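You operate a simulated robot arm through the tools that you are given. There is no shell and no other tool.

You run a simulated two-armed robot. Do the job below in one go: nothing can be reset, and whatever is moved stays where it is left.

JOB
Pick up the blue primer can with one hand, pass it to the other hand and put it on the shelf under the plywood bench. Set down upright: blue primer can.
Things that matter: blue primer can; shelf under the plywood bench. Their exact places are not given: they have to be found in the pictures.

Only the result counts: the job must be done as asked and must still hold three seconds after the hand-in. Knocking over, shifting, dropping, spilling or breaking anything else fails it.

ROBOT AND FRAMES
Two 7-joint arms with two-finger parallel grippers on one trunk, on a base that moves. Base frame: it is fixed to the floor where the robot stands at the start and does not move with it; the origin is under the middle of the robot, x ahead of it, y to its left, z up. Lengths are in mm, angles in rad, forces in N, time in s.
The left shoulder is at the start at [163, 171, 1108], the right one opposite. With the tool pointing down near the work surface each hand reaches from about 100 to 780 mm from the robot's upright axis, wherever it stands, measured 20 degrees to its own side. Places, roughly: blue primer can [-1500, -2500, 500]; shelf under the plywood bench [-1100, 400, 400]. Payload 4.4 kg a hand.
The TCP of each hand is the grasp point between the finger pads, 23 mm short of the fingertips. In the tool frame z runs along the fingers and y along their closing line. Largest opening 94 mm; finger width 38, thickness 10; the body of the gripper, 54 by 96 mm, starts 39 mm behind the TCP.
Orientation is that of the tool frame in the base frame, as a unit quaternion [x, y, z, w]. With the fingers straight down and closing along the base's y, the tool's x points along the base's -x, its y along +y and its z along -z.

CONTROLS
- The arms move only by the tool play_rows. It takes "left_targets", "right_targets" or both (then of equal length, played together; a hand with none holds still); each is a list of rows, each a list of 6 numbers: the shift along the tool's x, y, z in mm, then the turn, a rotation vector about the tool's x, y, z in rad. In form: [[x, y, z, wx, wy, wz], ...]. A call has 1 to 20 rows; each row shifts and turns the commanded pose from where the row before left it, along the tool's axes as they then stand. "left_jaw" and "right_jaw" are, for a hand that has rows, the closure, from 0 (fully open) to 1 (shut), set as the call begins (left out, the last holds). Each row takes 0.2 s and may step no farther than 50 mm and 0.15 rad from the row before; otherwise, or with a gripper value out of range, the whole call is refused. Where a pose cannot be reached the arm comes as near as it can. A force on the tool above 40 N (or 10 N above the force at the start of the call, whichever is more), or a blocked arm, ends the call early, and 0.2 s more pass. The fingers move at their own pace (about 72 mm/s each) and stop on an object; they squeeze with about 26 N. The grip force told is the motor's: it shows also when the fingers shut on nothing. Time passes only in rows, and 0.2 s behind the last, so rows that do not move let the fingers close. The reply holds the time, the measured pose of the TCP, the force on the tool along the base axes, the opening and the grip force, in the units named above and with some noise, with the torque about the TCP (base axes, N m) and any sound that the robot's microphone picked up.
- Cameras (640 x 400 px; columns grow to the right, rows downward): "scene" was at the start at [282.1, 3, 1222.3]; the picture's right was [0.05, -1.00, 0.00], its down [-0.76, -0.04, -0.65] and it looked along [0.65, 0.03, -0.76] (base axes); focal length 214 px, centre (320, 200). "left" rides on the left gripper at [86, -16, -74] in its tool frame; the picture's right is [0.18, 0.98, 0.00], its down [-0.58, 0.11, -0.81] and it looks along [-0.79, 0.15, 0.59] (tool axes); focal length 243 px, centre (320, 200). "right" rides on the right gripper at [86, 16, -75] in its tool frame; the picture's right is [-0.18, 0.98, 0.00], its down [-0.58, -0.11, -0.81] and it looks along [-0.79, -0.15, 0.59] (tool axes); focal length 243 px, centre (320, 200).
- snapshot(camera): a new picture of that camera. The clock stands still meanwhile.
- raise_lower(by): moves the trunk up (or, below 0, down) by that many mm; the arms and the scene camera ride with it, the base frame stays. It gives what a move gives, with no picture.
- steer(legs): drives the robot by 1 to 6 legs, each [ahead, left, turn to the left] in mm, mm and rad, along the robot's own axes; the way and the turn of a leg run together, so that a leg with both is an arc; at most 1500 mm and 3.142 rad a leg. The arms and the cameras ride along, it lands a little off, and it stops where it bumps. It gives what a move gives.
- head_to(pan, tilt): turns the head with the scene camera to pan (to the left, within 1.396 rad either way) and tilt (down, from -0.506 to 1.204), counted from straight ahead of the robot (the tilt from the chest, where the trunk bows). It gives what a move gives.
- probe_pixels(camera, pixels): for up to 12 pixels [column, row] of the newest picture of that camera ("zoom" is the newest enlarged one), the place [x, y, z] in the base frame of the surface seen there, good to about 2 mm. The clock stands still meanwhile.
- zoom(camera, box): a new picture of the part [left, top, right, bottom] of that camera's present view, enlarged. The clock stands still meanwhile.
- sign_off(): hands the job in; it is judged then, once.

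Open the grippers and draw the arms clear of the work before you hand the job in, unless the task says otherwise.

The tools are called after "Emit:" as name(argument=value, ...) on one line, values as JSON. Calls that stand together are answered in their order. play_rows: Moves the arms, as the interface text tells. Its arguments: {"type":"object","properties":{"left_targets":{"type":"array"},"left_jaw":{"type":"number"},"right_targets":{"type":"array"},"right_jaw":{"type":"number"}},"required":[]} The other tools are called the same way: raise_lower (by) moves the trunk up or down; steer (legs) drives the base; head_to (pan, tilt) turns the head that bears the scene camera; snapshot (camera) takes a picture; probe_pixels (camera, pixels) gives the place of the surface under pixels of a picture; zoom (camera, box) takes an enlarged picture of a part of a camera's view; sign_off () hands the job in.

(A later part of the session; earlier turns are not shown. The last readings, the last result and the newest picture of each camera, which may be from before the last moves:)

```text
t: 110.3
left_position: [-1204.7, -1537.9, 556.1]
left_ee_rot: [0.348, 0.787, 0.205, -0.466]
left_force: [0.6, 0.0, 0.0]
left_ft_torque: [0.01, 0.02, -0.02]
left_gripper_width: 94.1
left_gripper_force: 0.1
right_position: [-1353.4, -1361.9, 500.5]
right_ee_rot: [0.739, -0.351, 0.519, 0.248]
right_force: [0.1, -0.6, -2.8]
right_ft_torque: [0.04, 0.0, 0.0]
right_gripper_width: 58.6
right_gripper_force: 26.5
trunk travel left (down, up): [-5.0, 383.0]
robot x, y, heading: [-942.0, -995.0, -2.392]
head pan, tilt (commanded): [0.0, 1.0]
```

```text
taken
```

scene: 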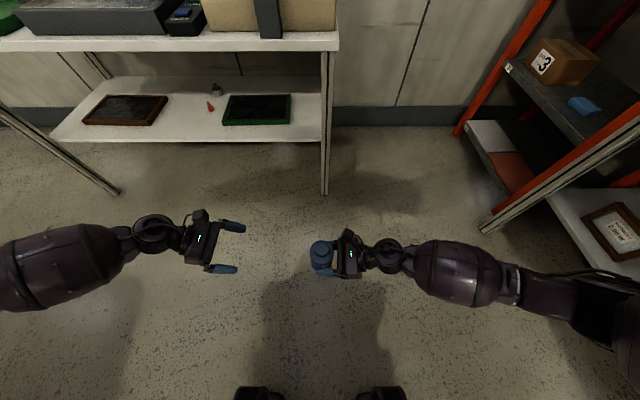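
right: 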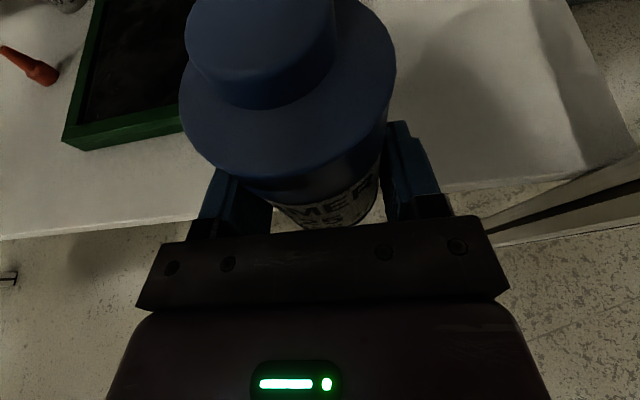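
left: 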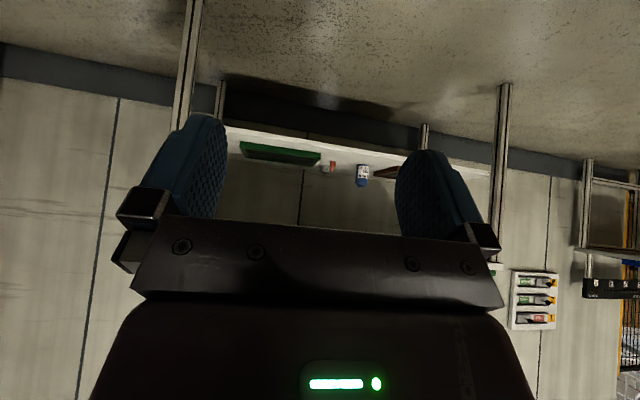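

The left hand points at the can from the opposite side, pitched 29° down. I level it to 0°, align its yaw and approach to about 80 mm from the can at a height 75 mm above the can's bottom.

Emit:
play_rows(left_targets=[[0, 0, 0, -0.0508, 0, 0.028], [0, 0, 0, 0, 0.1257, 0], [0, 0, 0, 0, 0.1257, 0], [0, 0, 0, 0, 0.1257, 0], [0, 0, 0, 0, 0.1257, 0], [-2.8, -1.2, 32.5, 0, 0, 0], [-2.8, -1.2, 32.5, 0, 0, 0], [-2.8, -1.2, 32.5, 0, 0, 0], [-2.8, -1.2, 32.5, 0, 0, 0], [0, 0, 0, 0, 0, 0]])

Emit:
snapshot(camera="scene")

Emit:
snapshot(camera="left")

```text
t: 112.5
left_position: [-1292.4, -1442.5, 545.7]
left_ee_rot: [-0.304, -0.638, -0.303, 0.64]
left_force: [0.4, -0.7, 0.3]
left_ft_torque: [0.03, -0.02, 0.0]
left_gripper_width: 93.8
left_gripper_force: 0.0
right_position: [-1353.8, -1359.4, 501.9]
right_ee_rot: [0.739, -0.35, 0.52, 0.248]
right_force: [-0.1, -0.1, -3.3]
right_ft_torque: [-0.02, 0.01, 0.03]
right_gripper_width: 58.7
right_gripper_force: 25.8
trunk travel left (down, up): [-5.0, 383.0]
robot x, y, heading: [-946.5, -995.1, -2.391]
head pan, tilt (commanded): [0.0, 1.0]
```

```text
taken
```

scene: 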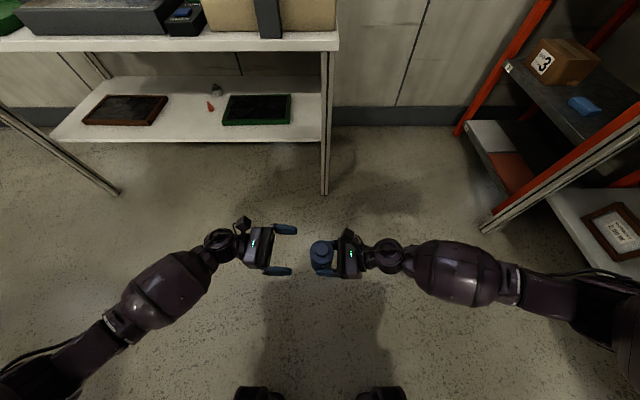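

```text
taken
```

left: 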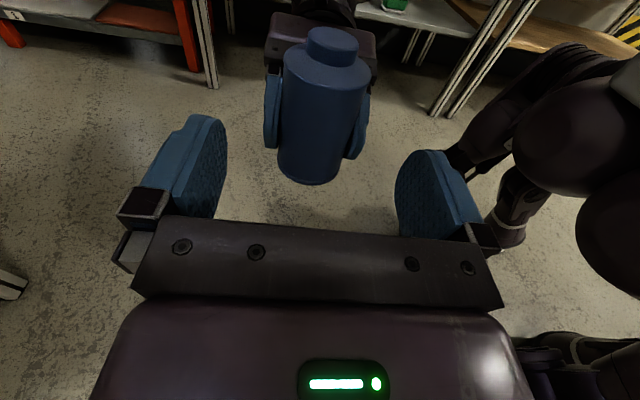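

The left camera shows the can (330,110) between its open fingers, with the right fingers at its lower half. I probe the can's outline and the right fingertips.

Emit:
probe_pixels(camera="left", pixels=[[333, 42], [320, 85], [320, 120], [288, 110], [352, 110], [308, 175], [270, 80], [268, 130], [362, 100], [358, 145], [300, 65], [345, 75]])

Emit:
zoom(camera="left", box=[220, 0, 420, 200])

```text
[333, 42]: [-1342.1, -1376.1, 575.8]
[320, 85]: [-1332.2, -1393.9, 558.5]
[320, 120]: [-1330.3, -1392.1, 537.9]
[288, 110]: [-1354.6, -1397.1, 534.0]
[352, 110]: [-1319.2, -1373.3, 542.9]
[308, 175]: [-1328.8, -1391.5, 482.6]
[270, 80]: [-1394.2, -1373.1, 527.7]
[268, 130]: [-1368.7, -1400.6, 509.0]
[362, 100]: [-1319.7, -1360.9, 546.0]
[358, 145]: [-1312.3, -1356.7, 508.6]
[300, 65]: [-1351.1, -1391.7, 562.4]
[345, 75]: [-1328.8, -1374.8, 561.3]
```

```text
2.00 times, centred on (320, 100) of left
```

zoom: 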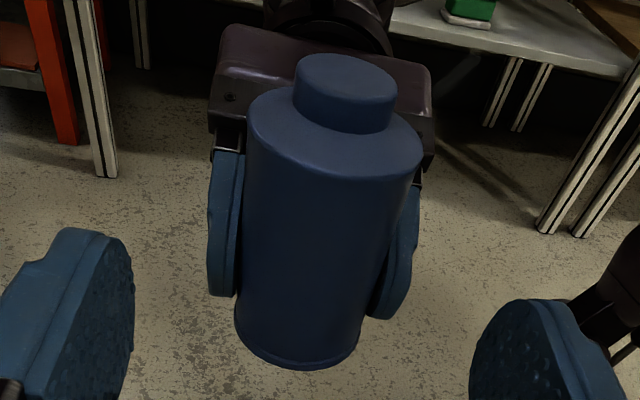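

Can axis from these probes: 92 mm ahead of the left TCP and 4.7 mm to its +y side; the right fingers' top edge is ~z 524 near the axis, so the left hand at z≈547 clears. I approach 62 mm with these corrections and check.

Emit:
play_rows(left_targets=[[0.5, 2.4, 10, 0, 0, 0], [0.5, 2.3, 15, 0, 0, 0], [0.5, 0, 18, 0, 0, 0], [0, 0, 18, 0, 0, 0], [0, 0, 0, 0, 0, 0]])

Emit:
snapshot(camera="left")

Emit:
zoom(camera="scene", box=[230, 200, 390, 300])

```text
t: 113.7
left_position: [-1327.1, -1388.7, 545.5]
left_ee_rot: [-0.304, -0.638, -0.303, 0.64]
left_force: [-0.4, -0.3, -0.8]
left_ft_torque: [0.01, 0.0, -0.01]
left_gripper_width: 94.2
left_gripper_force: 0.0
right_position: [-1353.4, -1361.1, 500.7]
right_ee_rot: [0.739, -0.35, 0.52, 0.248]
right_force: [-0.2, -0.4, -3.1]
right_ft_torque: [-0.01, 0.01, 0.0]
right_gripper_width: 58.6
right_gripper_force: 26.1
trunk travel left (down, up): [-5.0, 383.0]
robot x, y, heading: [-941.3, -1000.3, -2.389]
head pan, tilt (commanded): [0.0, 1.0]
```

```text
taken
```

left: 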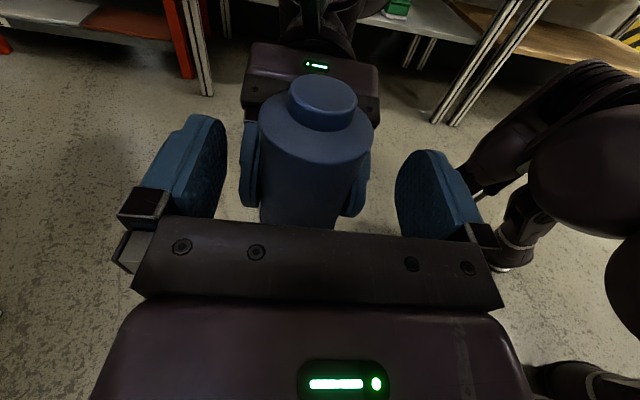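

```text
4.00 times, centred on (310, 250) of scene
```

zoom: 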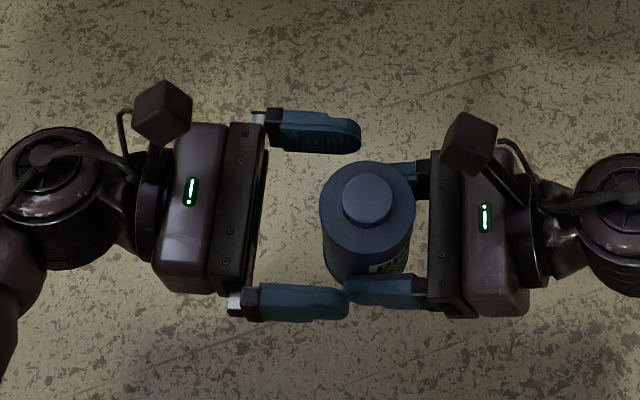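

The left fingers straddle the can's near side; I zoom on the left camera to measure the centring exactly.

Emit:
zoom(camera="left", box=[180, 50, 460, 225])

Emit:
probe_pixels(camera="left", pixels=[[265, 140], [290, 160], [315, 165], [340, 160], [365, 140], [322, 95], [295, 95], [350, 95], [248, 150], [358, 190], [250, 190], [362, 160]])

```text
2.29 times, centred on (320, 138) of left
```

zoom: 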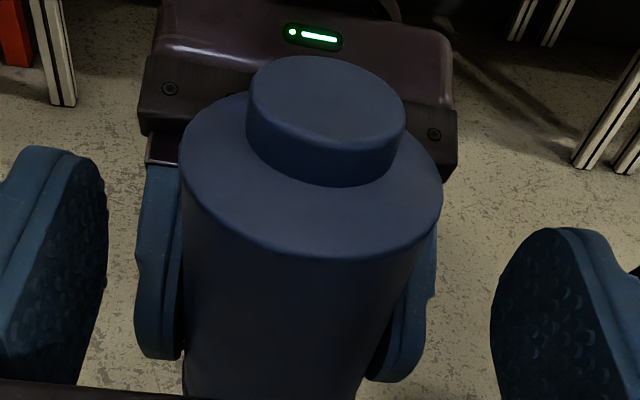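

```text
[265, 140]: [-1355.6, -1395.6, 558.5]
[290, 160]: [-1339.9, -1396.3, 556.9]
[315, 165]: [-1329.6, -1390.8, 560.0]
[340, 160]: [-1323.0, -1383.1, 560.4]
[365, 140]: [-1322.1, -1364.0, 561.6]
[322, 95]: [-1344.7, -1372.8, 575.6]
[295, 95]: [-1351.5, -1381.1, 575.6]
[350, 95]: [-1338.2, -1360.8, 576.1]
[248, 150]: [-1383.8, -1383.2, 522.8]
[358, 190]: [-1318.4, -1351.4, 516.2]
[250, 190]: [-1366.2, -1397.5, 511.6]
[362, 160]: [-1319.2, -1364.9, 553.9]
```

The can axis is 27 mm ahead and 3.7 mm to the -y side of the left TCP; the right fingers' tops there are at z≈523. I make the final 17 mm approach with correction, at z≈547.

Emit:
play_rows(left_targets=[[0.8, -1.8, 4, 0, 0, 0], [0.7, -1.7, 7, 0, 0, 0], [0, 0, 6.4, 0, 0, 0], [0, 0, 0, 0, 0, 0], [0, 0, 0, 0, 0, 0]])

Emit:
zoom(camera="left", box=[180, 50, 460, 225])

Emit:
snapshot(camera="right")

```text
t: 114.9
left_position: [-1339.4, -1379.6, 549.1]
left_ee_rot: [-0.304, -0.638, -0.303, 0.64]
left_force: [-0.1, 0.2, 0.1]
left_ft_torque: [0.01, -0.01, 0.02]
left_gripper_width: 94.1
left_gripper_force: 0.1
right_position: [-1353.6, -1361.0, 502.1]
right_ee_rot: [0.739, -0.351, 0.519, 0.248]
right_force: [-0.1, -0.3, -2.8]
right_ft_torque: [0.03, 0.03, 0.0]
right_gripper_width: 58.9
right_gripper_force: 25.8
trunk travel left (down, up): [-5.0, 383.0]
robot x, y, heading: [-939.9, -998.7, -2.392]
head pan, tilt (commanded): [0.0, 1.0]
```

```text
2.29 times, centred on (320, 138) of left
```

zoom: 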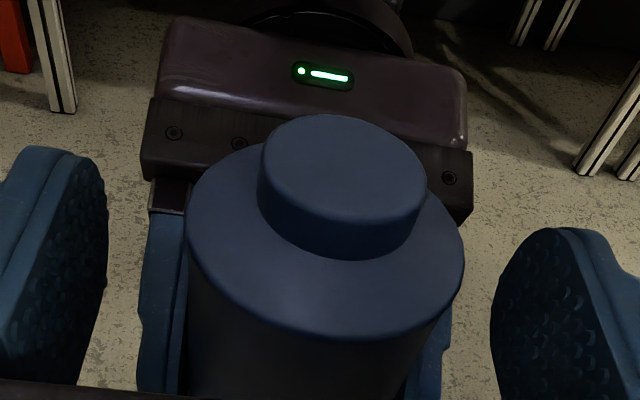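

```text
taken
```

right: 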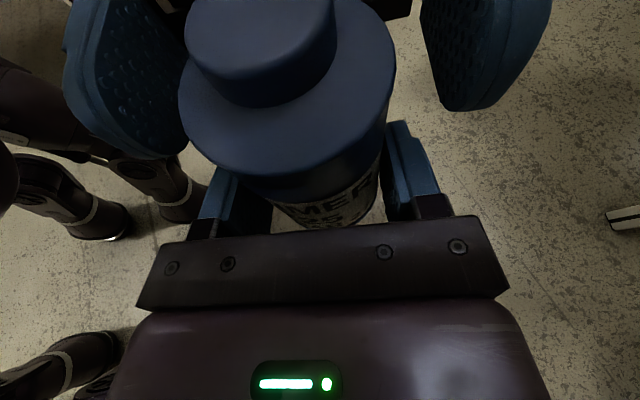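

Centring is within about 1 mm and the left fingers sit above the right ones. I close the left gripper on the can's upper body.

Emit:
play_rows(left_targets=[[0, 0, 0, 0, 0, 0], [0, 0, 0, 0, 0, 0], [0, 0, 0, 0, 0, 0], [0, 0, 0, 0, 0, 0], [0, 0, 0, 0, 0, 0], [0, 0, 0, 0, 0, 0]], left_jaw=1)

Emit:
snapshot(camera="right")

Emit:
snapshot(camera="left")

```text
t: 116.3
left_position: [-1338.8, -1379.3, 549.2]
left_ee_rot: [-0.304, -0.637, -0.303, 0.64]
left_force: [1.8, 2.5, 1.6]
left_ft_torque: [-0.03, 0.0, -0.04]
left_gripper_width: 58.2
left_gripper_force: 26.0
right_position: [-1354.2, -1361.6, 500.5]
right_ee_rot: [0.739, -0.35, 0.519, 0.249]
right_force: [-1.9, -2.2, -3.8]
right_ft_torque: [0.16, -0.05, -0.03]
right_gripper_width: 58.7
right_gripper_force: 25.8
trunk travel left (down, up): [-5.0, 383.0]
robot x, y, heading: [-942.2, -999.0, -2.39]
head pan, tilt (commanded): [0.0, 1.0]
```

```text
taken
```

right: 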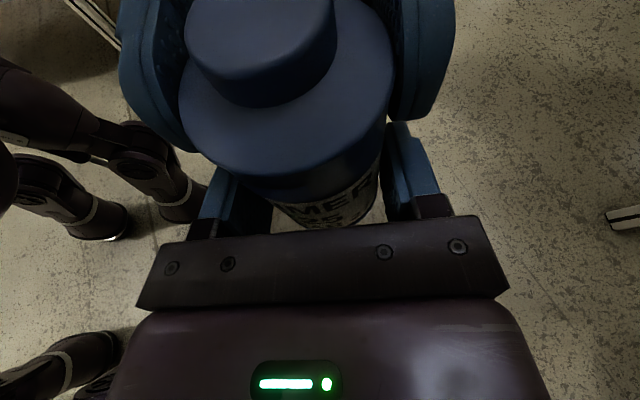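

```text
taken
```

left: 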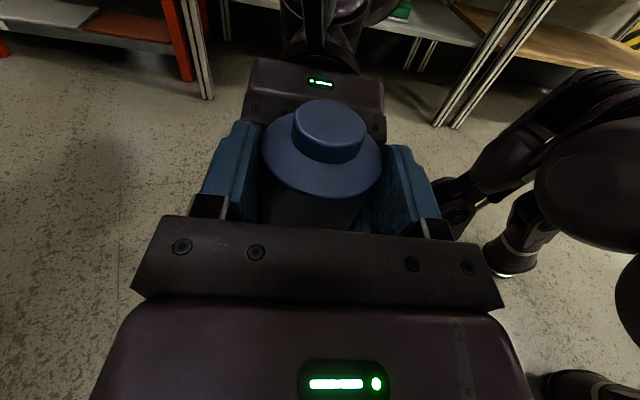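

Both hands hold the can (left 58.2 mm, 26 N; side force only ~3 N). I open the right gripper and let the load pass to the left.

Emit:
play_rows(right_targets=[[0, 0, 0, 0, 0, 0], [0, 0, 0, 0, 0, 0], [0, 0, 0, 0, 0, 0], [0, 0, 0, 0, 0, 0]], right_jaw=0)

Emit:
snapshot(camera="right")

```text
t: 117.3
left_position: [-1339.3, -1379.8, 549.5]
left_ee_rot: [-0.304, -0.638, -0.303, 0.639]
left_force: [0.2, 0.2, -0.3]
left_ft_torque: [-0.03, -0.02, 0.01]
left_gripper_width: 58.1
left_gripper_force: 26.0
right_position: [-1354.4, -1360.6, 502.0]
right_ee_rot: [0.739, -0.349, 0.52, 0.247]
right_force: [0.9, -1.0, -0.6]
right_ft_torque: [-0.03, 0.0, -0.01]
right_gripper_width: 94.0
right_gripper_force: 0.1
trunk travel left (down, up): [-5.0, 383.0]
robot x, y, heading: [-940.1, -994.1, -2.391]
head pan, tilt (commanded): [0.0, 1.0]
```

```text
taken
```

right: 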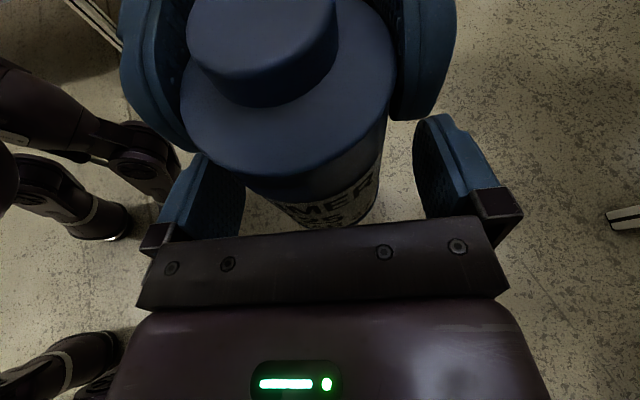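

The right fingers are fully open beside the can. I withdraw the right hand horizontally by 150 mm.

Emit:
play_rows(right_targets=[[-3.4, 0, -9.4, 0, 0, 0], [-6.8, 0, -18.8, 0, 0, 0], [-10.3, 0, -28.2, 0, 0, 0], [-10.3, 0, -28.2, 0, 0, 0], [-10.3, 0, -28.2, 0, 0, 0], [-10.3, 0, -28.2, 0, 0, 0], [0, 0, 0, 0, 0, 0]])

Emit:
snapshot(camera="right")

Emit:
snapshot(camera="scene")

```text
t: 118.9
left_position: [-1339.3, -1379.6, 548.7]
left_ee_rot: [-0.303, -0.638, -0.302, 0.64]
left_force: [-0.9, -0.2, 0.2]
left_ft_torque: [-0.02, -0.05, -0.02]
left_gripper_width: 58.5
left_gripper_force: 25.6
right_position: [-1448.8, -1244.9, 499.6]
right_ee_rot: [0.739, -0.35, 0.52, 0.248]
right_force: [0.3, -0.6, -0.1]
right_ft_torque: [0.0, 0.0, 0.01]
right_gripper_width: 94.2
right_gripper_force: 0.1
trunk travel left (down, up): [-5.0, 383.0]
robot x, y, heading: [-943.1, -994.1, -2.39]
head pan, tilt (commanded): [0.0, 1.0]
```

```text
taken
```

right: 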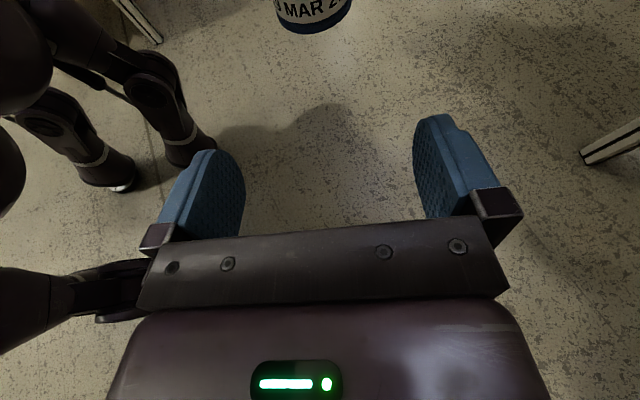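

```text
taken
```

scene: 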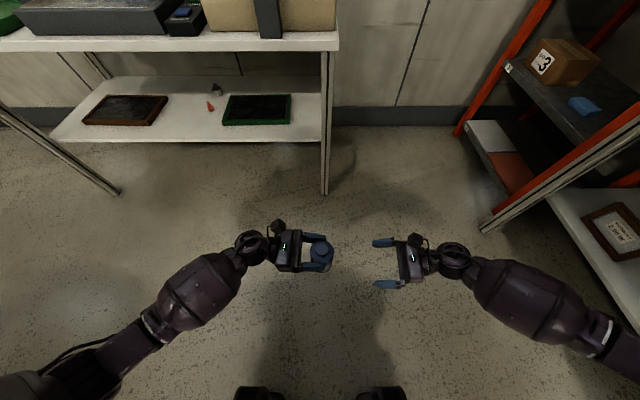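

The handover worked: the left hand alone holds the can. I now yaw the left hand back to straight ahead while extending it, to test the placing posture here in free space.

Emit:
play_rows(left_targets=[[0, -12.4, -18.2, 0.149, 0, 0], [0, -14.9, -16.2, 0.149, 0, 0], [0, -17.2, -13.8, 0.149, 0, 0], [0, -19, -11.1, 0.149, 0, 0], [0, -20.5, -8.1, 0.149, 0, 0], [0, -21.4, -5, 0.149, 0, 0], [0, -21.9, -1.8, 0.149, 0, 0], [0, -22, 1.5, 0.149, 0, 0], [0, -21.5, 4.8, 0.149, 0, 0], [0, -20.5, 7.9, 0.149, 0, 0], [0, -19.1, 10.9, 0.149, 0, 0]])

Emit:
snapshot(camera="scene")

Emit:
snapshot(camera="left")

```text
t: 121.0
left_position: [-1269.8, -1634.5, 536.1]
left_ee_rot: [-0.114, 0.715, -0.235, -0.648]
left_force: [-1.0, -0.2, 1.8]
left_ft_torque: [0.04, -0.08, 0.02]
left_gripper_width: 58.5
left_gripper_force: 26.4
right_position: [-1447.3, -1245.3, 500.3]
right_ee_rot: [0.74, -0.353, 0.516, 0.248]
right_force: [0.8, 0.4, 0.4]
right_ft_torque: [0.03, 0.02, -0.03]
right_gripper_width: 94.4
right_gripper_force: 0.1
trunk travel left (down, up): [-5.0, 383.0]
robot x, y, heading: [-943.1, -998.4, -2.389]
head pan, tilt (commanded): [0.0, 1.0]
stopped in row 10 (left hand): the arm was blocked; the commanded pose is now the measured one
```

```text
taken
```

scene: 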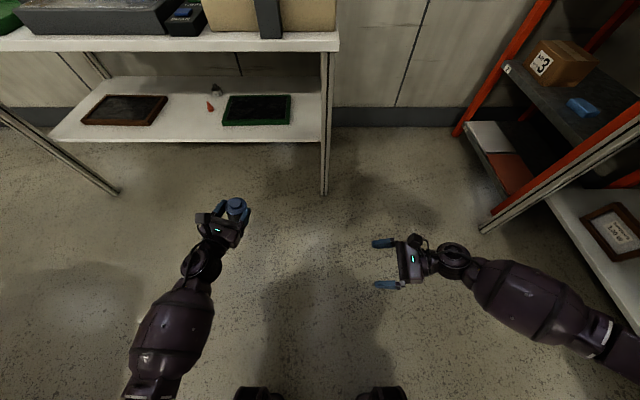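

```text
taken
```

left: 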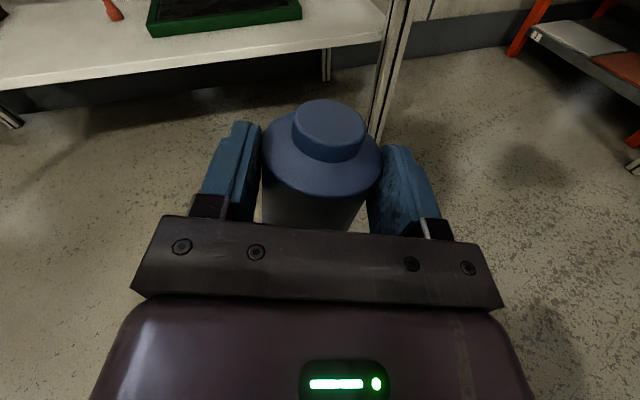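

Blocked at a roll limit at yaw ≈-0.25 (the hand rolled 11°). Pointing inward is comfortable, so I'll place with the left hand yawed ~43° to the right and orient the base accordingly. I restore the upright orientation at yaw -0.75.

Emit:
play_rows(left_targets=[[-1.5, 21, 9.8, -0.125, 0.024, -0.0433], [-1.5, 19.6, 12.3, -0.125, 0.024, -0.0433], [-1.5, 17.9, 14.7, -0.125, 0.024, -0.0433], [-1.5, 16, 16.8, -0.125, 0.024, -0.0433], [0, 0, 0, 0, 0, 0]])

Emit:
snapshot(camera="scene")

```text
t: 122.2
left_position: [-1348.7, -1579.0, 524.8]
left_ee_rot: [0.0, -0.704, -0.002, 0.71]
left_force: [0.2, 0.0, 0.0]
left_ft_torque: [0.0, -0.03, 0.0]
left_gripper_width: 58.4
left_gripper_force: 26.0
right_position: [-1448.1, -1244.2, 500.7]
right_ee_rot: [0.739, -0.35, 0.52, 0.248]
right_force: [-0.3, 0.5, -0.4]
right_ft_torque: [-0.01, 0.01, 0.01]
right_gripper_width: 94.0
right_gripper_force: 0.2
trunk travel left (down, up): [-5.0, 383.0]
robot x, y, heading: [-942.6, -994.9, -2.393]
head pan, tilt (commanded): [0.0, 1.0]
```

```text
taken
```

scene: 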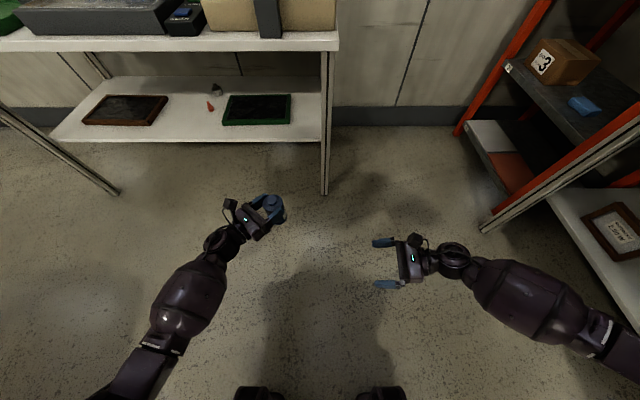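

The left hand is level at robot (695,152,525), yaw -0.75. I test lowering to the placing height (z≈440).

Emit:
play_rows(left_targets=[[-20, 0, 0, 0, 0, 0], [-20, 0, 0, 0, 0, 0], [-20, 0, 0, 0, 0, 0], [-22, 0, 0, 0, 0, 0], [0, 0, 0, 0, 0, 0]])

Emit:
snapshot(camera="left")

```text
t: 123.6
left_position: [-1326.1, -1593.0, 432.5]
left_ee_rot: [0.006, 0.717, -0.009, -0.697]
left_force: [-0.9, 0.6, -0.5]
left_ft_torque: [0.03, -0.07, 0.01]
left_gripper_width: 58.1
left_gripper_force: 26.2
right_position: [-1447.6, -1245.4, 500.1]
right_ee_rot: [0.74, -0.351, 0.517, 0.248]
right_force: [-1.0, 0.7, 0.2]
right_ft_torque: [0.01, 0.01, -0.04]
right_gripper_width: 94.2
right_gripper_force: 0.0
trunk travel left (down, up): [-5.0, 383.0]
robot x, y, heading: [-939.0, -997.9, -2.39]
head pan, tilt (commanded): [0.0, 1.0]
stopped in row 5 (left hand): the arm was blocked; the commanded pose is now the measured one
```

```text
taken
```

left: 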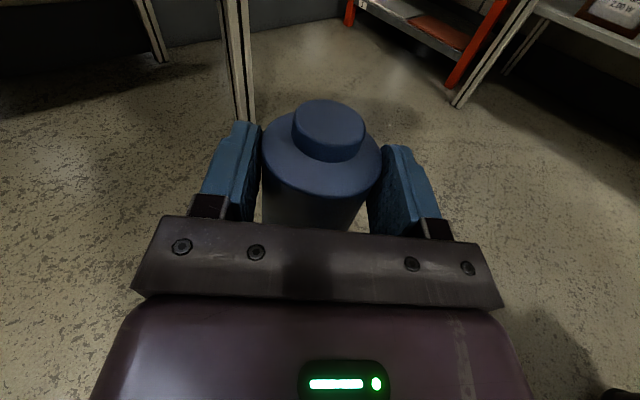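

It reaches z=432.5 with only ~1.6° deviation, right at a limit. I try a slightly more retracted position (60 mm back along the hand) to see if the placing height is comfortable there.

Emit:
play_rows(left_targets=[[15, 0, -20, -0.0044, 0.028, -0.021], [0, 0, -20, 0, 0, 0], [0, 0, -20, 0, 0, 0], [-10, 0, 0, 0, 0, 0], [-10, 0, 0, 0, 0, 0], [0, 0, 0, 0, 0, 0]])

```text
t: 125.0
left_position: [-1273.4, -1588.4, 429.6]
left_ee_rot: [0.0, -0.705, -0.002, 0.709]
left_force: [0.4, 0.6, -0.3]
left_ft_torque: [0.01, -0.06, -0.03]
left_gripper_width: 58.7
left_gripper_force: 26.7
right_position: [-1448.1, -1245.7, 499.3]
right_ee_rot: [0.738, -0.352, 0.519, 0.249]
right_force: [-0.9, 0.0, -0.1]
right_ft_torque: [0.02, 0.02, -0.01]
right_gripper_width: 94.0
right_gripper_force: 0.1
trunk travel left (down, up): [-5.0, 383.0]
robot x, y, heading: [-943.6, -998.3, -2.391]
head pan, tilt (commanded): [0.0, 1.0]
```

That pose (robot (644,207,430), yaw -0.75) is reached exactly, so I'll place from there with the robot facing the bench. I raise the left hand 50 mm for carrying and draw the right hand back and out of the way.

Emit:
play_rows(left_targets=[[12.5, 0, 0, 0, 0, 0], [12.5, 0, 0, 0, 0, 0], [12.5, 0, 0, 0, 0, 0], [12.5, 0, 0, 0, 0, 0]], right_targets=[[-9.1, -23.2, -25.1, 0, 0, 0], [-9.1, -23.2, -25.1, 0, 0, 0], [-9.1, -23.2, -25.1, 0, 0, 0], [-9.1, -23.2, -25.1, 0, 0, 0]])

Emit:
snapshot(camera="scene")

```text
t: 126.0
left_position: [-1273.0, -1589.4, 479.7]
left_ee_rot: [0.0, -0.705, -0.002, 0.709]
left_force: [-0.2, -0.1, -0.4]
left_ft_torque: [-0.01, -0.03, 0.02]
left_gripper_width: 58.2
left_gripper_force: 26.2
right_position: [-1443.2, -1104.1, 502.8]
right_ee_rot: [0.738, -0.351, 0.519, 0.249]
right_force: [-0.5, 0.3, 0.8]
right_ft_torque: [-0.01, -0.05, 0.0]
right_gripper_width: 93.9
right_gripper_force: 0.0
trunk travel left (down, up): [-5.0, 383.0]
robot x, y, heading: [-941.6, -997.8, -2.389]
head pan, tilt (commanded): [0.0, 1.0]
```

```text
taken
```

scene: 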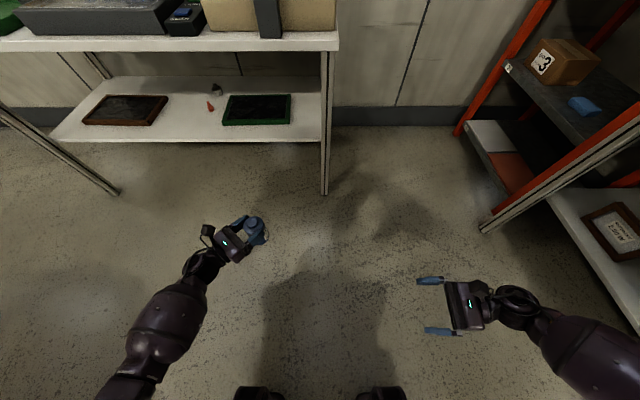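

I check how far the right elbow sticks out before backing along the corridor.

Emit:
probe_pixels(camera="scene", pixels=[[515, 305], [570, 345], [600, 375], [630, 360], [625, 390], [160, 320], [130, 380], [110, 395]])

Emit:
head_to(pan=-1.2, tilt=0.9)

Emit:
snapshot(camera="scene")

```text
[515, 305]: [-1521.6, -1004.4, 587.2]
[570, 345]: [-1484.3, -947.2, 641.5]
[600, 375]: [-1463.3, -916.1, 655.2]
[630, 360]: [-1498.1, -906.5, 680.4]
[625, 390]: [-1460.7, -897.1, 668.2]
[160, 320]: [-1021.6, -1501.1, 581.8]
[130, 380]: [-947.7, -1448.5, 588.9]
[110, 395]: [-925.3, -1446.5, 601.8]
```

```text
t: 127.4
left_position: [-1273.0, -1588.7, 479.2]
left_ee_rot: [0.0, -0.705, -0.002, 0.709]
left_force: [-0.5, -0.3, 0.5]
left_ft_torque: [0.0, -0.03, 0.04]
left_gripper_width: 58.6
left_gripper_force: 25.7
right_position: [-1443.2, -1105.6, 502.1]
right_ee_rot: [0.739, -0.35, 0.519, 0.248]
right_force: [-0.5, -0.7, -1.0]
right_ft_torque: [-0.02, -0.02, 0.0]
right_gripper_width: 94.2
right_gripper_force: 0.1
trunk travel left (down, up): [-5.0, 383.0]
robot x, y, heading: [-936.9, -991.9, -2.396]
head pan, tilt (commanded): [-1.201, 0.901]
```

```text
taken
```

scene: 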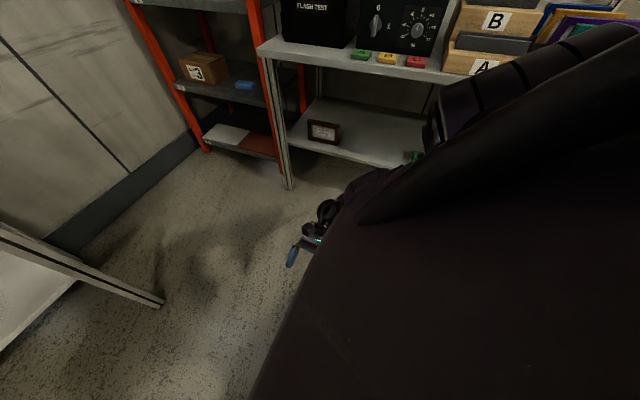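

Elbows stay within ~550 mm of the axis, so the corridor (≥700 mm each side) is fine. I back 900 mm along the corridor and then turn right to face the plywood bench.

Emit:
steer(legs=[[-900, 0, 0]])

Emit:
steer(legs=[[0, 0, -1.41]])

Emit:
head_to(pan=0.0, tilt=0.75)

Emit:
snapshot(camera="scene")

```text
t: 132.2
left_position: [-610.4, -971.5, 480.0]
left_ee_rot: [-0.001, -0.705, -0.003, 0.709]
left_force: [-0.1, -0.1, -0.2]
left_ft_torque: [0.0, -0.02, -0.02]
left_gripper_width: 58.3
left_gripper_force: 25.9
right_position: [-779.1, -486.9, 502.3]
right_ee_rot: [0.739, -0.351, 0.519, 0.249]
right_force: [-0.3, -0.3, -0.5]
right_ft_torque: [0.0, 0.04, 0.01]
right_gripper_width: 93.9
right_gripper_force: 0.1
trunk travel left (down, up): [-5.0, 383.0]
robot x, y, heading: [-281.3, -377.9, -2.395]
head pan, tilt (commanded): [-1.201, 0.901]
```

```text
t: 136.0
left_position: [-921.2, -159.7, 478.1]
left_ee_rot: [-0.451, -0.542, -0.455, 0.543]
left_force: [0.1, 0.3, 0.2]
left_ft_torque: [-0.04, 0.01, 0.03]
left_gripper_width: 58.6
left_gripper_force: 26.6
right_position: [-473.9, 94.2, 504.1]
right_ee_rot: [-0.342, 0.742, -0.239, -0.524]
right_force: [-0.8, 0.2, -0.3]
right_ft_torque: [-0.02, 0.0, -0.02]
right_gripper_width: 94.2
right_gripper_force: 0.2
trunk travel left (down, up): [-5.0, 383.0]
robot x, y, heading: [-278.9, -375.3, 2.499]
head pan, tilt (commanded): [-1.201, 0.901]
```

```text
t: 137.4
left_position: [-920.5, -160.6, 479.5]
left_ee_rot: [-0.451, -0.542, -0.456, 0.543]
left_force: [1.0, -0.2, -0.1]
left_ft_torque: [-0.04, 0.0, 0.02]
left_gripper_width: 58.5
left_gripper_force: 26.2
right_position: [-474.7, 94.0, 501.5]
right_ee_rot: [-0.342, 0.743, -0.239, -0.523]
right_force: [-0.2, 0.0, -0.6]
right_ft_torque: [0.05, 0.0, -0.03]
right_gripper_width: 94.0
right_gripper_force: 0.1
trunk travel left (down, up): [-5.0, 383.0]
robot x, y, heading: [-280.0, -382.6, 2.502]
head pan, tilt (commanded): [0.0, 0.75]
```

```text
taken
```

scene: 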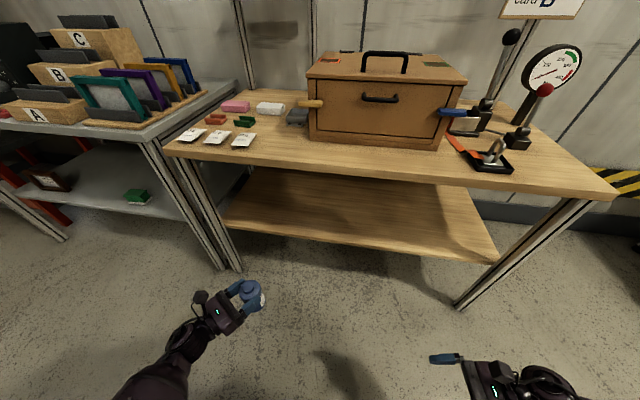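

The plywood bench is ahead with an empty lower shelf at (350,215); the left hand holds the can at (250,292). I probe the bench top edge, shelf edge and legs.

Emit:
probe_pixels(camera="scene", pixels=[[180, 152], [400, 178], [610, 196], [240, 228], [350, 243], [490, 258], [235, 268], [460, 305], [250, 180], [400, 195], [350, 215], [440, 215]])

Emit:
zoom(camera="scene", box=[200, 130, 520, 310])

```text
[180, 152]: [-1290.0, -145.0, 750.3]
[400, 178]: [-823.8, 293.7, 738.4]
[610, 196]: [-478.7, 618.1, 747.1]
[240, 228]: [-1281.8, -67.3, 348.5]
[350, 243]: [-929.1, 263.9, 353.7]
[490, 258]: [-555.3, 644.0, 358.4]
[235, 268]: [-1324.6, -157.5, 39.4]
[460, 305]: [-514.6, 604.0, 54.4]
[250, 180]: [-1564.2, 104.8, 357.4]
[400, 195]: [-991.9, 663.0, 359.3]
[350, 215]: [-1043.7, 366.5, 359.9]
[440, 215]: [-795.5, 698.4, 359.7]
```

```text
2.00 times, centred on (360, 220) of scene
```

zoom: 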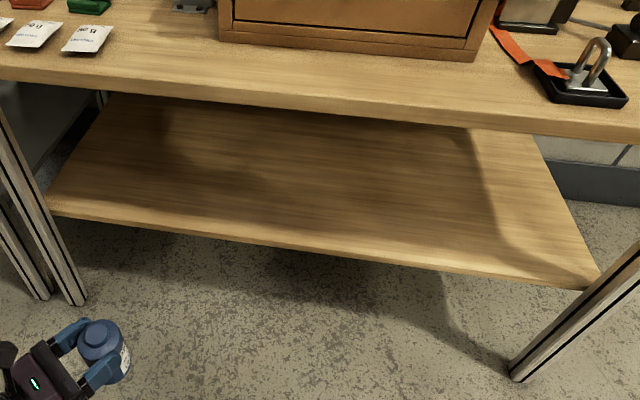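

Shelf surface is z≈359.5, its front edge is 51 mm behind the bench top's edge, legs are ~1100 mm apart; I should face heading ≈2.325. I turn right 0.177 and drive 200 ahead, then recheck.

Emit:
steer(legs=[[0, 0, -0.177], [190, 0, 0]])

Emit:
snapshot(camera="scene")

Emit:
snapshot(camera="left")

```text
t: 139.7
left_position: [-1001.7, 86.5, 478.8]
left_ee_rot: [0.498, 0.5, 0.502, -0.501]
left_force: [0.9, -0.6, -0.1]
left_ft_torque: [-0.08, 0.01, 0.02]
left_gripper_width: 58.4
left_gripper_force: 25.5
right_position: [-515.3, 258.7, 502.6]
right_ee_rot: [-0.277, 0.769, -0.194, -0.542]
right_force: [-0.4, -1.1, 0.0]
right_ft_torque: [0.02, 0.01, -0.02]
right_gripper_width: 94.1
right_gripper_force: 0.1
trunk travel left (down, up): [-5.0, 383.0]
robot x, y, heading: [-407.3, -244.9, 2.321]
head pan, tilt (commanded): [0.0, 0.75]
```

```text
taken
```

scene: 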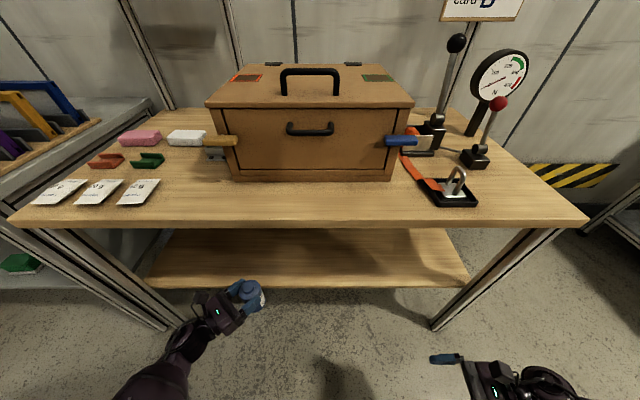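

```text
taken
```

left: 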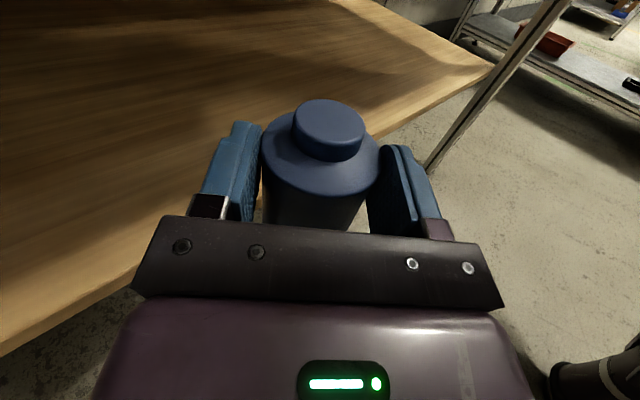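

The hand is just under the bench top's front edge with the can over the shelf side. I probe the left forearm's actual location against the left leg before driving on.

Emit:
probe_pixels(camera="scene", pixels=[[185, 340], [160, 375], [130, 395], [205, 310], [195, 290], [80, 245], [130, 295], [160, 322], [250, 285], [258, 300], [262, 303], [430, 322]])

Emit:
zoom(camera="scene", box=[100, 220, 340, 400])

```text
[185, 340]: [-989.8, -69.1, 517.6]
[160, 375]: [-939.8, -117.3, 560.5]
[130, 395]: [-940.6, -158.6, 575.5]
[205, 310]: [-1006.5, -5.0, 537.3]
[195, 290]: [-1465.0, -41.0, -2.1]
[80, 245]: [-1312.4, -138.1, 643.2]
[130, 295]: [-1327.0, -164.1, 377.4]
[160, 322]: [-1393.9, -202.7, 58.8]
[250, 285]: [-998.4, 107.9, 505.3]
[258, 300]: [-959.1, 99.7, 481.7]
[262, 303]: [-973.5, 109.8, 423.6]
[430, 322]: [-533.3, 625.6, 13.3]
```

```text
2.22 times, centred on (220, 310) of scene
```

zoom: 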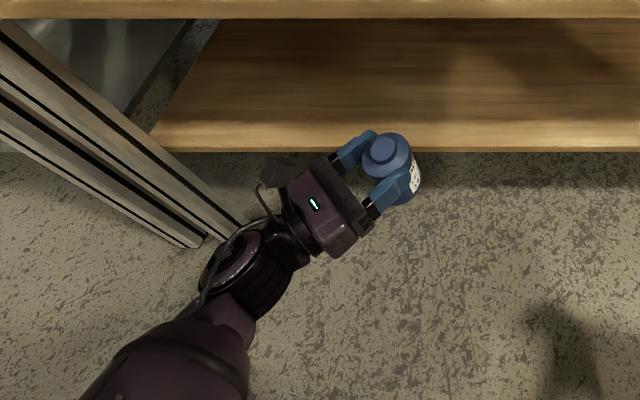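

The forearm is ~270 mm clear of the left leg, and the can's bottom is at z≈400 (shelf 359.5). I drive 182 mm ahead to bring the can ~110 mm inside the shelf edge.

Emit:
steer(legs=[[182, 0, 0]])

Emit:
snapshot(camera="left")

Emit:
snapshot(camera="scene")

```text
t: 141.2
left_position: [-1126.5, 221.1, 479.1]
left_ee_rot: [0.497, 0.5, 0.503, -0.5]
left_force: [-0.4, 0.6, -0.3]
left_ft_torque: [-0.06, 0.0, -0.03]
left_gripper_width: 58.6
left_gripper_force: 26.5
right_position: [-641.3, 392.2, 501.3]
right_ee_rot: [-0.275, 0.77, -0.192, -0.542]
right_force: [0.6, -0.8, -0.9]
right_ft_torque: [0.01, -0.03, 0.0]
right_gripper_width: 94.1
right_gripper_force: 0.0
trunk travel left (down, up): [-5.0, 383.0]
robot x, y, heading: [-536.7, -107.8, 2.323]
head pan, tilt (commanded): [0.0, 0.75]
```

```text
taken
```

left: 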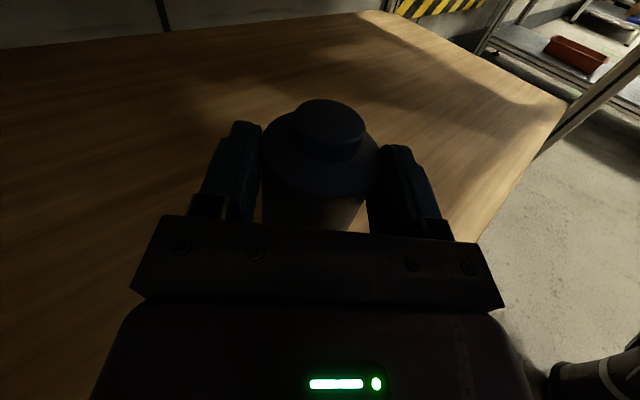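

```text
taken
```

scene: 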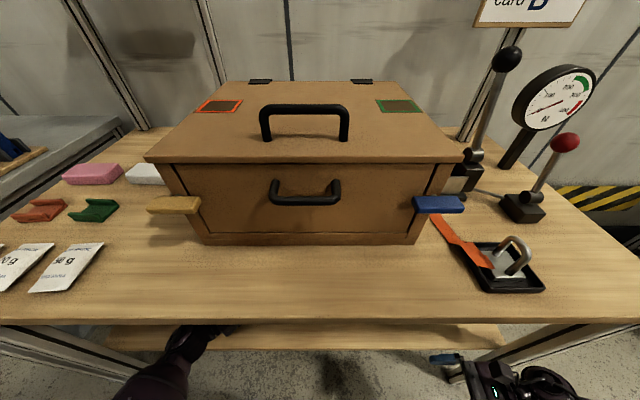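

The can is over the shelf, about 111 mm inside its front edge. I probe the shelf surface around the can with the left camera.

Emit:
probe_pixels(camera="left", pixels=[[450, 150], [150, 150], [330, 85], [250, 100], [400, 110], [325, 120], [310, 180], [100, 220]])

```text
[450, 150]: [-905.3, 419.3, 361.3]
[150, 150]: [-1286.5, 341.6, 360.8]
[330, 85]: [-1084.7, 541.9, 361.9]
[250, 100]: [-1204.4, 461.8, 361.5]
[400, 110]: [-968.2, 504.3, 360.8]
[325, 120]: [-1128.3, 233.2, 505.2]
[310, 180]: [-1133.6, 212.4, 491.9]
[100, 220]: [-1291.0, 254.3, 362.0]
```

Shelf at z≈360.5, can bottom ≈400. I lower 34 mm in steps, then feel for contact.

Emit:
play_rows(left_targets=[[-8, 0, 0, 0, 0, 0], [-8, 0, 0, 0, 0, 0], [-8, 0, 0, 0, 0, 0], [-6, 0, 0, 0, 0, 0], [-4, 0, 0, 0, 0, 0], [0, 0, 0, 0, 0, 0]])

Emit:
snapshot(camera="left")

```text
t: 142.6
left_position: [-1125.4, 222.3, 444.8]
left_ee_rot: [0.498, 0.5, 0.502, -0.5]
left_force: [-0.1, -0.7, 0.1]
left_ft_torque: [-0.03, 0.0, 0.01]
left_gripper_width: 58.3
left_gripper_force: 26.4
right_position: [-641.6, 391.7, 501.9]
right_ee_rot: [-0.275, 0.77, -0.192, -0.543]
right_force: [0.2, -0.1, 0.3]
right_ft_torque: [0.02, -0.02, 0.0]
right_gripper_width: 94.0
right_gripper_force: 0.0
trunk travel left (down, up): [-5.0, 383.0]
robot x, y, heading: [-529.1, -106.5, 2.326]
head pan, tilt (commanded): [0.0, 0.75]
```

```text
taken
```

left: 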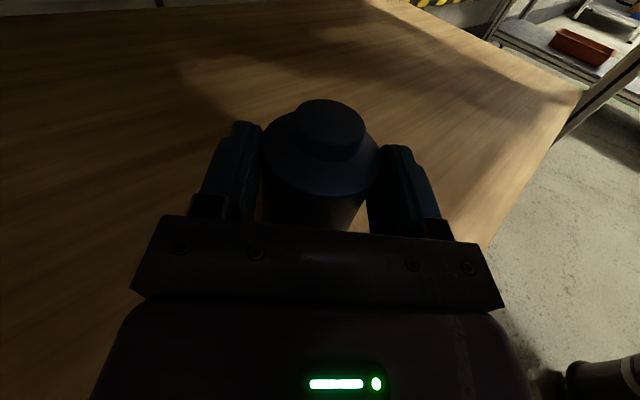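

Hand upright, z=444.8, roughly 5–6 mm to go. I lower 4 mm in 1 mm rows and read the force.

Emit:
play_rows(left_targets=[[-1, 0, 0, 0, 0, 0], [-1, 0, 0, 0, 0, 0], [-1, 0, 0, 0, 0, 0], [-1, 0, 0, 0, 0, 0], [0, 0, 0, 0, 0, 0]])

```text
t: 143.8
left_position: [-1125.8, 221.7, 440.4]
left_ee_rot: [0.498, 0.5, 0.502, -0.5]
left_force: [-0.4, 0.7, 0.5]
left_ft_torque: [-0.08, -0.03, 0.02]
left_gripper_width: 58.6
left_gripper_force: 26.3
right_position: [-641.1, 391.3, 501.7]
right_ee_rot: [-0.276, 0.769, -0.194, -0.542]
right_force: [0.0, -0.2, 0.3]
right_ft_torque: [0.01, 0.01, -0.03]
right_gripper_width: 94.0
right_gripper_force: 0.0
trunk travel left (down, up): [-5.0, 383.0]
robot x, y, heading: [-534.2, -108.4, 2.32]
head pan, tilt (commanded): [0.0, 0.75]
```

No contact yet (z=440.4). I continue with 0.7 mm rows.

Emit:
play_rows(left_targets=[[-0.7, 0, 0, 0, 0, 0], [-0.7, 0, 0, 0, 0, 0], [-0.7, 0, 0, 0, 0, 0], [0, 0, 0, 0, 0, 0]])

```text
t: 144.8
left_position: [-1126.4, 221.7, 439.3]
left_ee_rot: [0.498, 0.5, 0.502, -0.5]
left_force: [0.4, 0.1, -0.3]
left_ft_torque: [-0.02, 0.0, -0.02]
left_gripper_width: 58.5
left_gripper_force: 26.7
right_position: [-641.9, 391.2, 502.8]
right_ee_rot: [-0.276, 0.77, -0.192, -0.542]
right_force: [0.1, 0.4, 0.1]
right_ft_torque: [0.02, 0.01, 0.01]
right_gripper_width: 94.2
right_gripper_force: 0.0
trunk travel left (down, up): [-5.0, 383.0]
robot x, y, heading: [-536.8, -109.6, 2.321]
head pan, tilt (commanded): [0.0, 0.75]
```

Still no contact force; I verify the cap's height with the left camera before going lower.

Emit:
snapshot(camera="left")

Emit:
probe_pixels(camera="left", pixels=[[325, 120], [345, 115], [310, 110], [330, 130], [210, 130], [450, 130], [320, 85]])

```text
taken
```

left: 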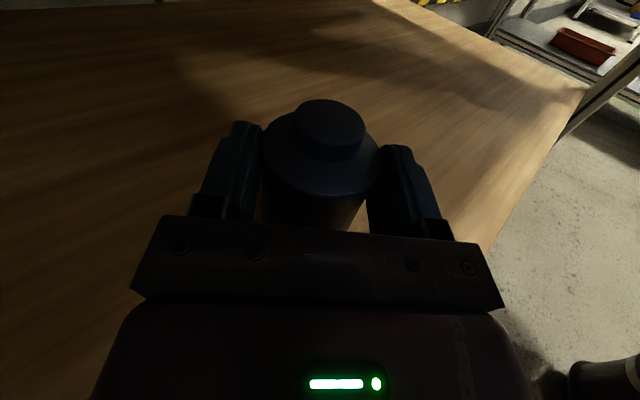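

```text
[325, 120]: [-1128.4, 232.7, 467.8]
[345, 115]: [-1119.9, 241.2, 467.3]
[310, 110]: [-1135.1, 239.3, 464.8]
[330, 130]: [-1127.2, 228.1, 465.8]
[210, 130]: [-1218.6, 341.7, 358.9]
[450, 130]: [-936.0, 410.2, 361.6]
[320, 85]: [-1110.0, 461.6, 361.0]
```

The cap is at z≈466.5, so the bottom is ~1 mm above the shelf. I continue in fine steps.

Emit:
play_rows(left_targets=[[-0.6, 0, 0, 0, 0, 0], [-0.6, 0, 0, 0, 0, 0], [-0.6, 0, 0, 0, 0, 0], [0, 0, 0, 0, 0, 0]])

```text
t: 145.8
left_position: [-1126.4, 221.6, 439.3]
left_ee_rot: [0.498, 0.499, 0.502, -0.502]
left_force: [0.8, -4.8, 12.1]
left_ft_torque: [-0.38, 0.2, 0.08]
left_gripper_width: 58.4
left_gripper_force: 25.9
right_position: [-642.0, 391.8, 503.6]
right_ee_rot: [-0.276, 0.77, -0.192, -0.543]
right_force: [0.1, 0.3, 0.4]
right_ft_torque: [0.01, -0.03, 0.01]
right_gripper_width: 93.8
right_gripper_force: 0.1
trunk travel left (down, up): [-5.0, 383.0]
robot x, y, heading: [-530.5, -107.1, 2.324]
head pan, tilt (commanded): [0.0, 0.75]
```

Contact: 12 N upward at the can's bottom. I relieve slightly by 0.6 mm and open the left gripper.

Emit:
play_rows(left_targets=[[0.6, 0, 0, 0, 0, 0], [0, 0, 0, 0, 0, 0]])

Emit:
play_rows(left_targets=[[0, 0, 0, 0, 0, 0], [0, 0, 0, 0, 0, 0], [0, 0, 0, 0, 0, 0], [0, 0, 0, 0, 0, 0]], left_jaw=0)

Emit:
snapshot(camera="left")

```text
t: 146.4
left_position: [-1126.5, 221.7, 439.8]
left_ee_rot: [0.499, 0.499, 0.503, -0.5]
left_force: [-3.0, 0.0, 8.8]
left_ft_torque: [0.27, 0.45, 0.11]
left_gripper_width: 58.4
left_gripper_force: 25.8
right_position: [-641.8, 391.7, 501.9]
right_ee_rot: [-0.275, 0.77, -0.191, -0.543]
right_force: [-0.6, 0.2, 0.4]
right_ft_torque: [0.04, 0.0, 0.01]
right_gripper_width: 93.9
right_gripper_force: 0.1
trunk travel left (down, up): [-5.0, 383.0]
robot x, y, heading: [-530.6, -108.2, 2.321]
head pan, tilt (commanded): [0.0, 0.75]
```

```text
t: 147.4
left_position: [-1126.5, 222.3, 437.8]
left_ee_rot: [0.498, 0.5, 0.502, -0.501]
left_force: [-0.5, 0.3, 0.4]
left_ft_torque: [0.01, 0.02, 0.0]
left_gripper_width: 93.9
left_gripper_force: 0.2
right_position: [-642.0, 391.5, 502.2]
right_ee_rot: [-0.275, 0.77, -0.192, -0.544]
right_force: [0.2, 0.4, -0.2]
right_ft_torque: [-0.02, 0.01, 0.0]
right_gripper_width: 94.4
right_gripper_force: 0.2
trunk travel left (down, up): [-5.0, 383.0]
robot x, y, heading: [-528.1, -109.8, 2.325]
head pan, tilt (commanded): [0.0, 0.75]
```

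```text
taken
```

left: 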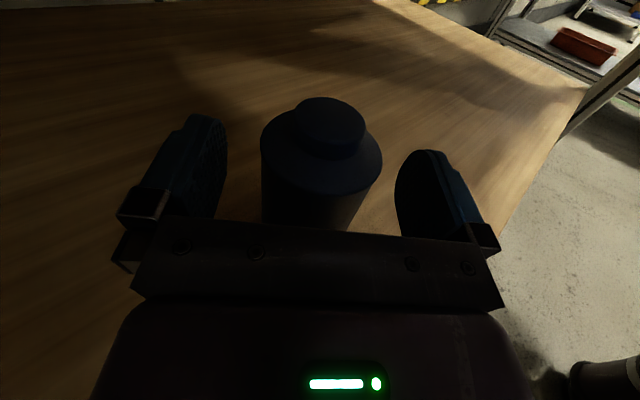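

The can stands free between the open fingers. I withdraw the hand along its own pointing axis with a base move (back 88, left 82 mm).

Emit:
steer(legs=[[-88, 82, 0]])

Emit:
snapshot(camera="left")

```text
t: 148.8
left_position: [-1127.1, 101.3, 438.5]
left_ee_rot: [-0.497, -0.501, -0.501, 0.501]
left_force: [-1.5, 0.5, 0.4]
left_ft_torque: [0.01, -0.02, -0.01]
left_gripper_width: 93.8
left_gripper_force: 0.1
right_position: [-641.9, 273.5, 502.4]
right_ee_rot: [-0.276, 0.77, -0.193, -0.543]
right_force: [0.6, -0.4, 0.4]
right_ft_torque: [0.01, -0.02, 0.0]
right_gripper_width: 94.1
right_gripper_force: 0.0
trunk travel left (down, up): [-5.0, 383.0]
robot x, y, heading: [-531.5, -227.2, 2.328]
head pan, tilt (commanded): [0.0, 0.75]
```

```text
taken
```

left: 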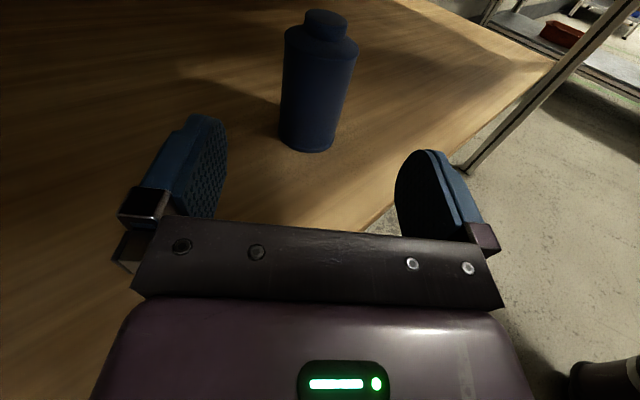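

The can stands upright on the shelf, clear of the fingers. I back the robot away 300 mm and verify with the scene camera.

Emit:
steer(legs=[[-300, 0, 0]])

Emit:
snapshot(camera="scene")

Emit:
zoom(camera="scene", box=[160, 150, 400, 300])

```text
t: 150.8
left_position: [-920.8, -119.1, 439.6]
left_ee_rot: [0.497, 0.5, 0.502, -0.501]
left_force: [-0.6, 0.3, -0.3]
left_ft_torque: [-0.01, -0.04, 0.01]
left_gripper_width: 94.1
left_gripper_force: 0.0
right_position: [-435.0, 53.8, 502.6]
right_ee_rot: [-0.277, 0.769, -0.193, -0.543]
right_force: [-0.4, 0.1, 0.1]
right_ft_torque: [-0.01, -0.01, -0.01]
right_gripper_width: 94.0
right_gripper_force: 0.0
trunk travel left (down, up): [-5.0, 383.0]
robot x, y, heading: [-326.7, -448.5, 2.328]
head pan, tilt (commanded): [0.0, 0.75]
```

```text
taken
```

scene: 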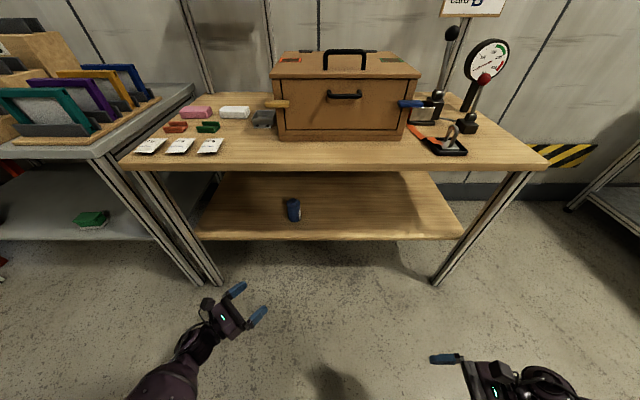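

```text
2.67 times, centred on (280, 225) of scene
```

zoom: 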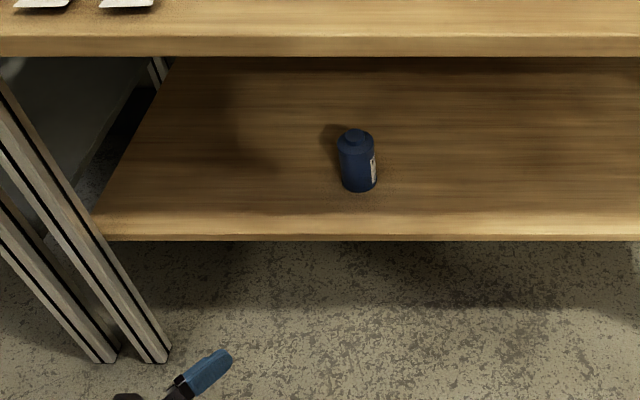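

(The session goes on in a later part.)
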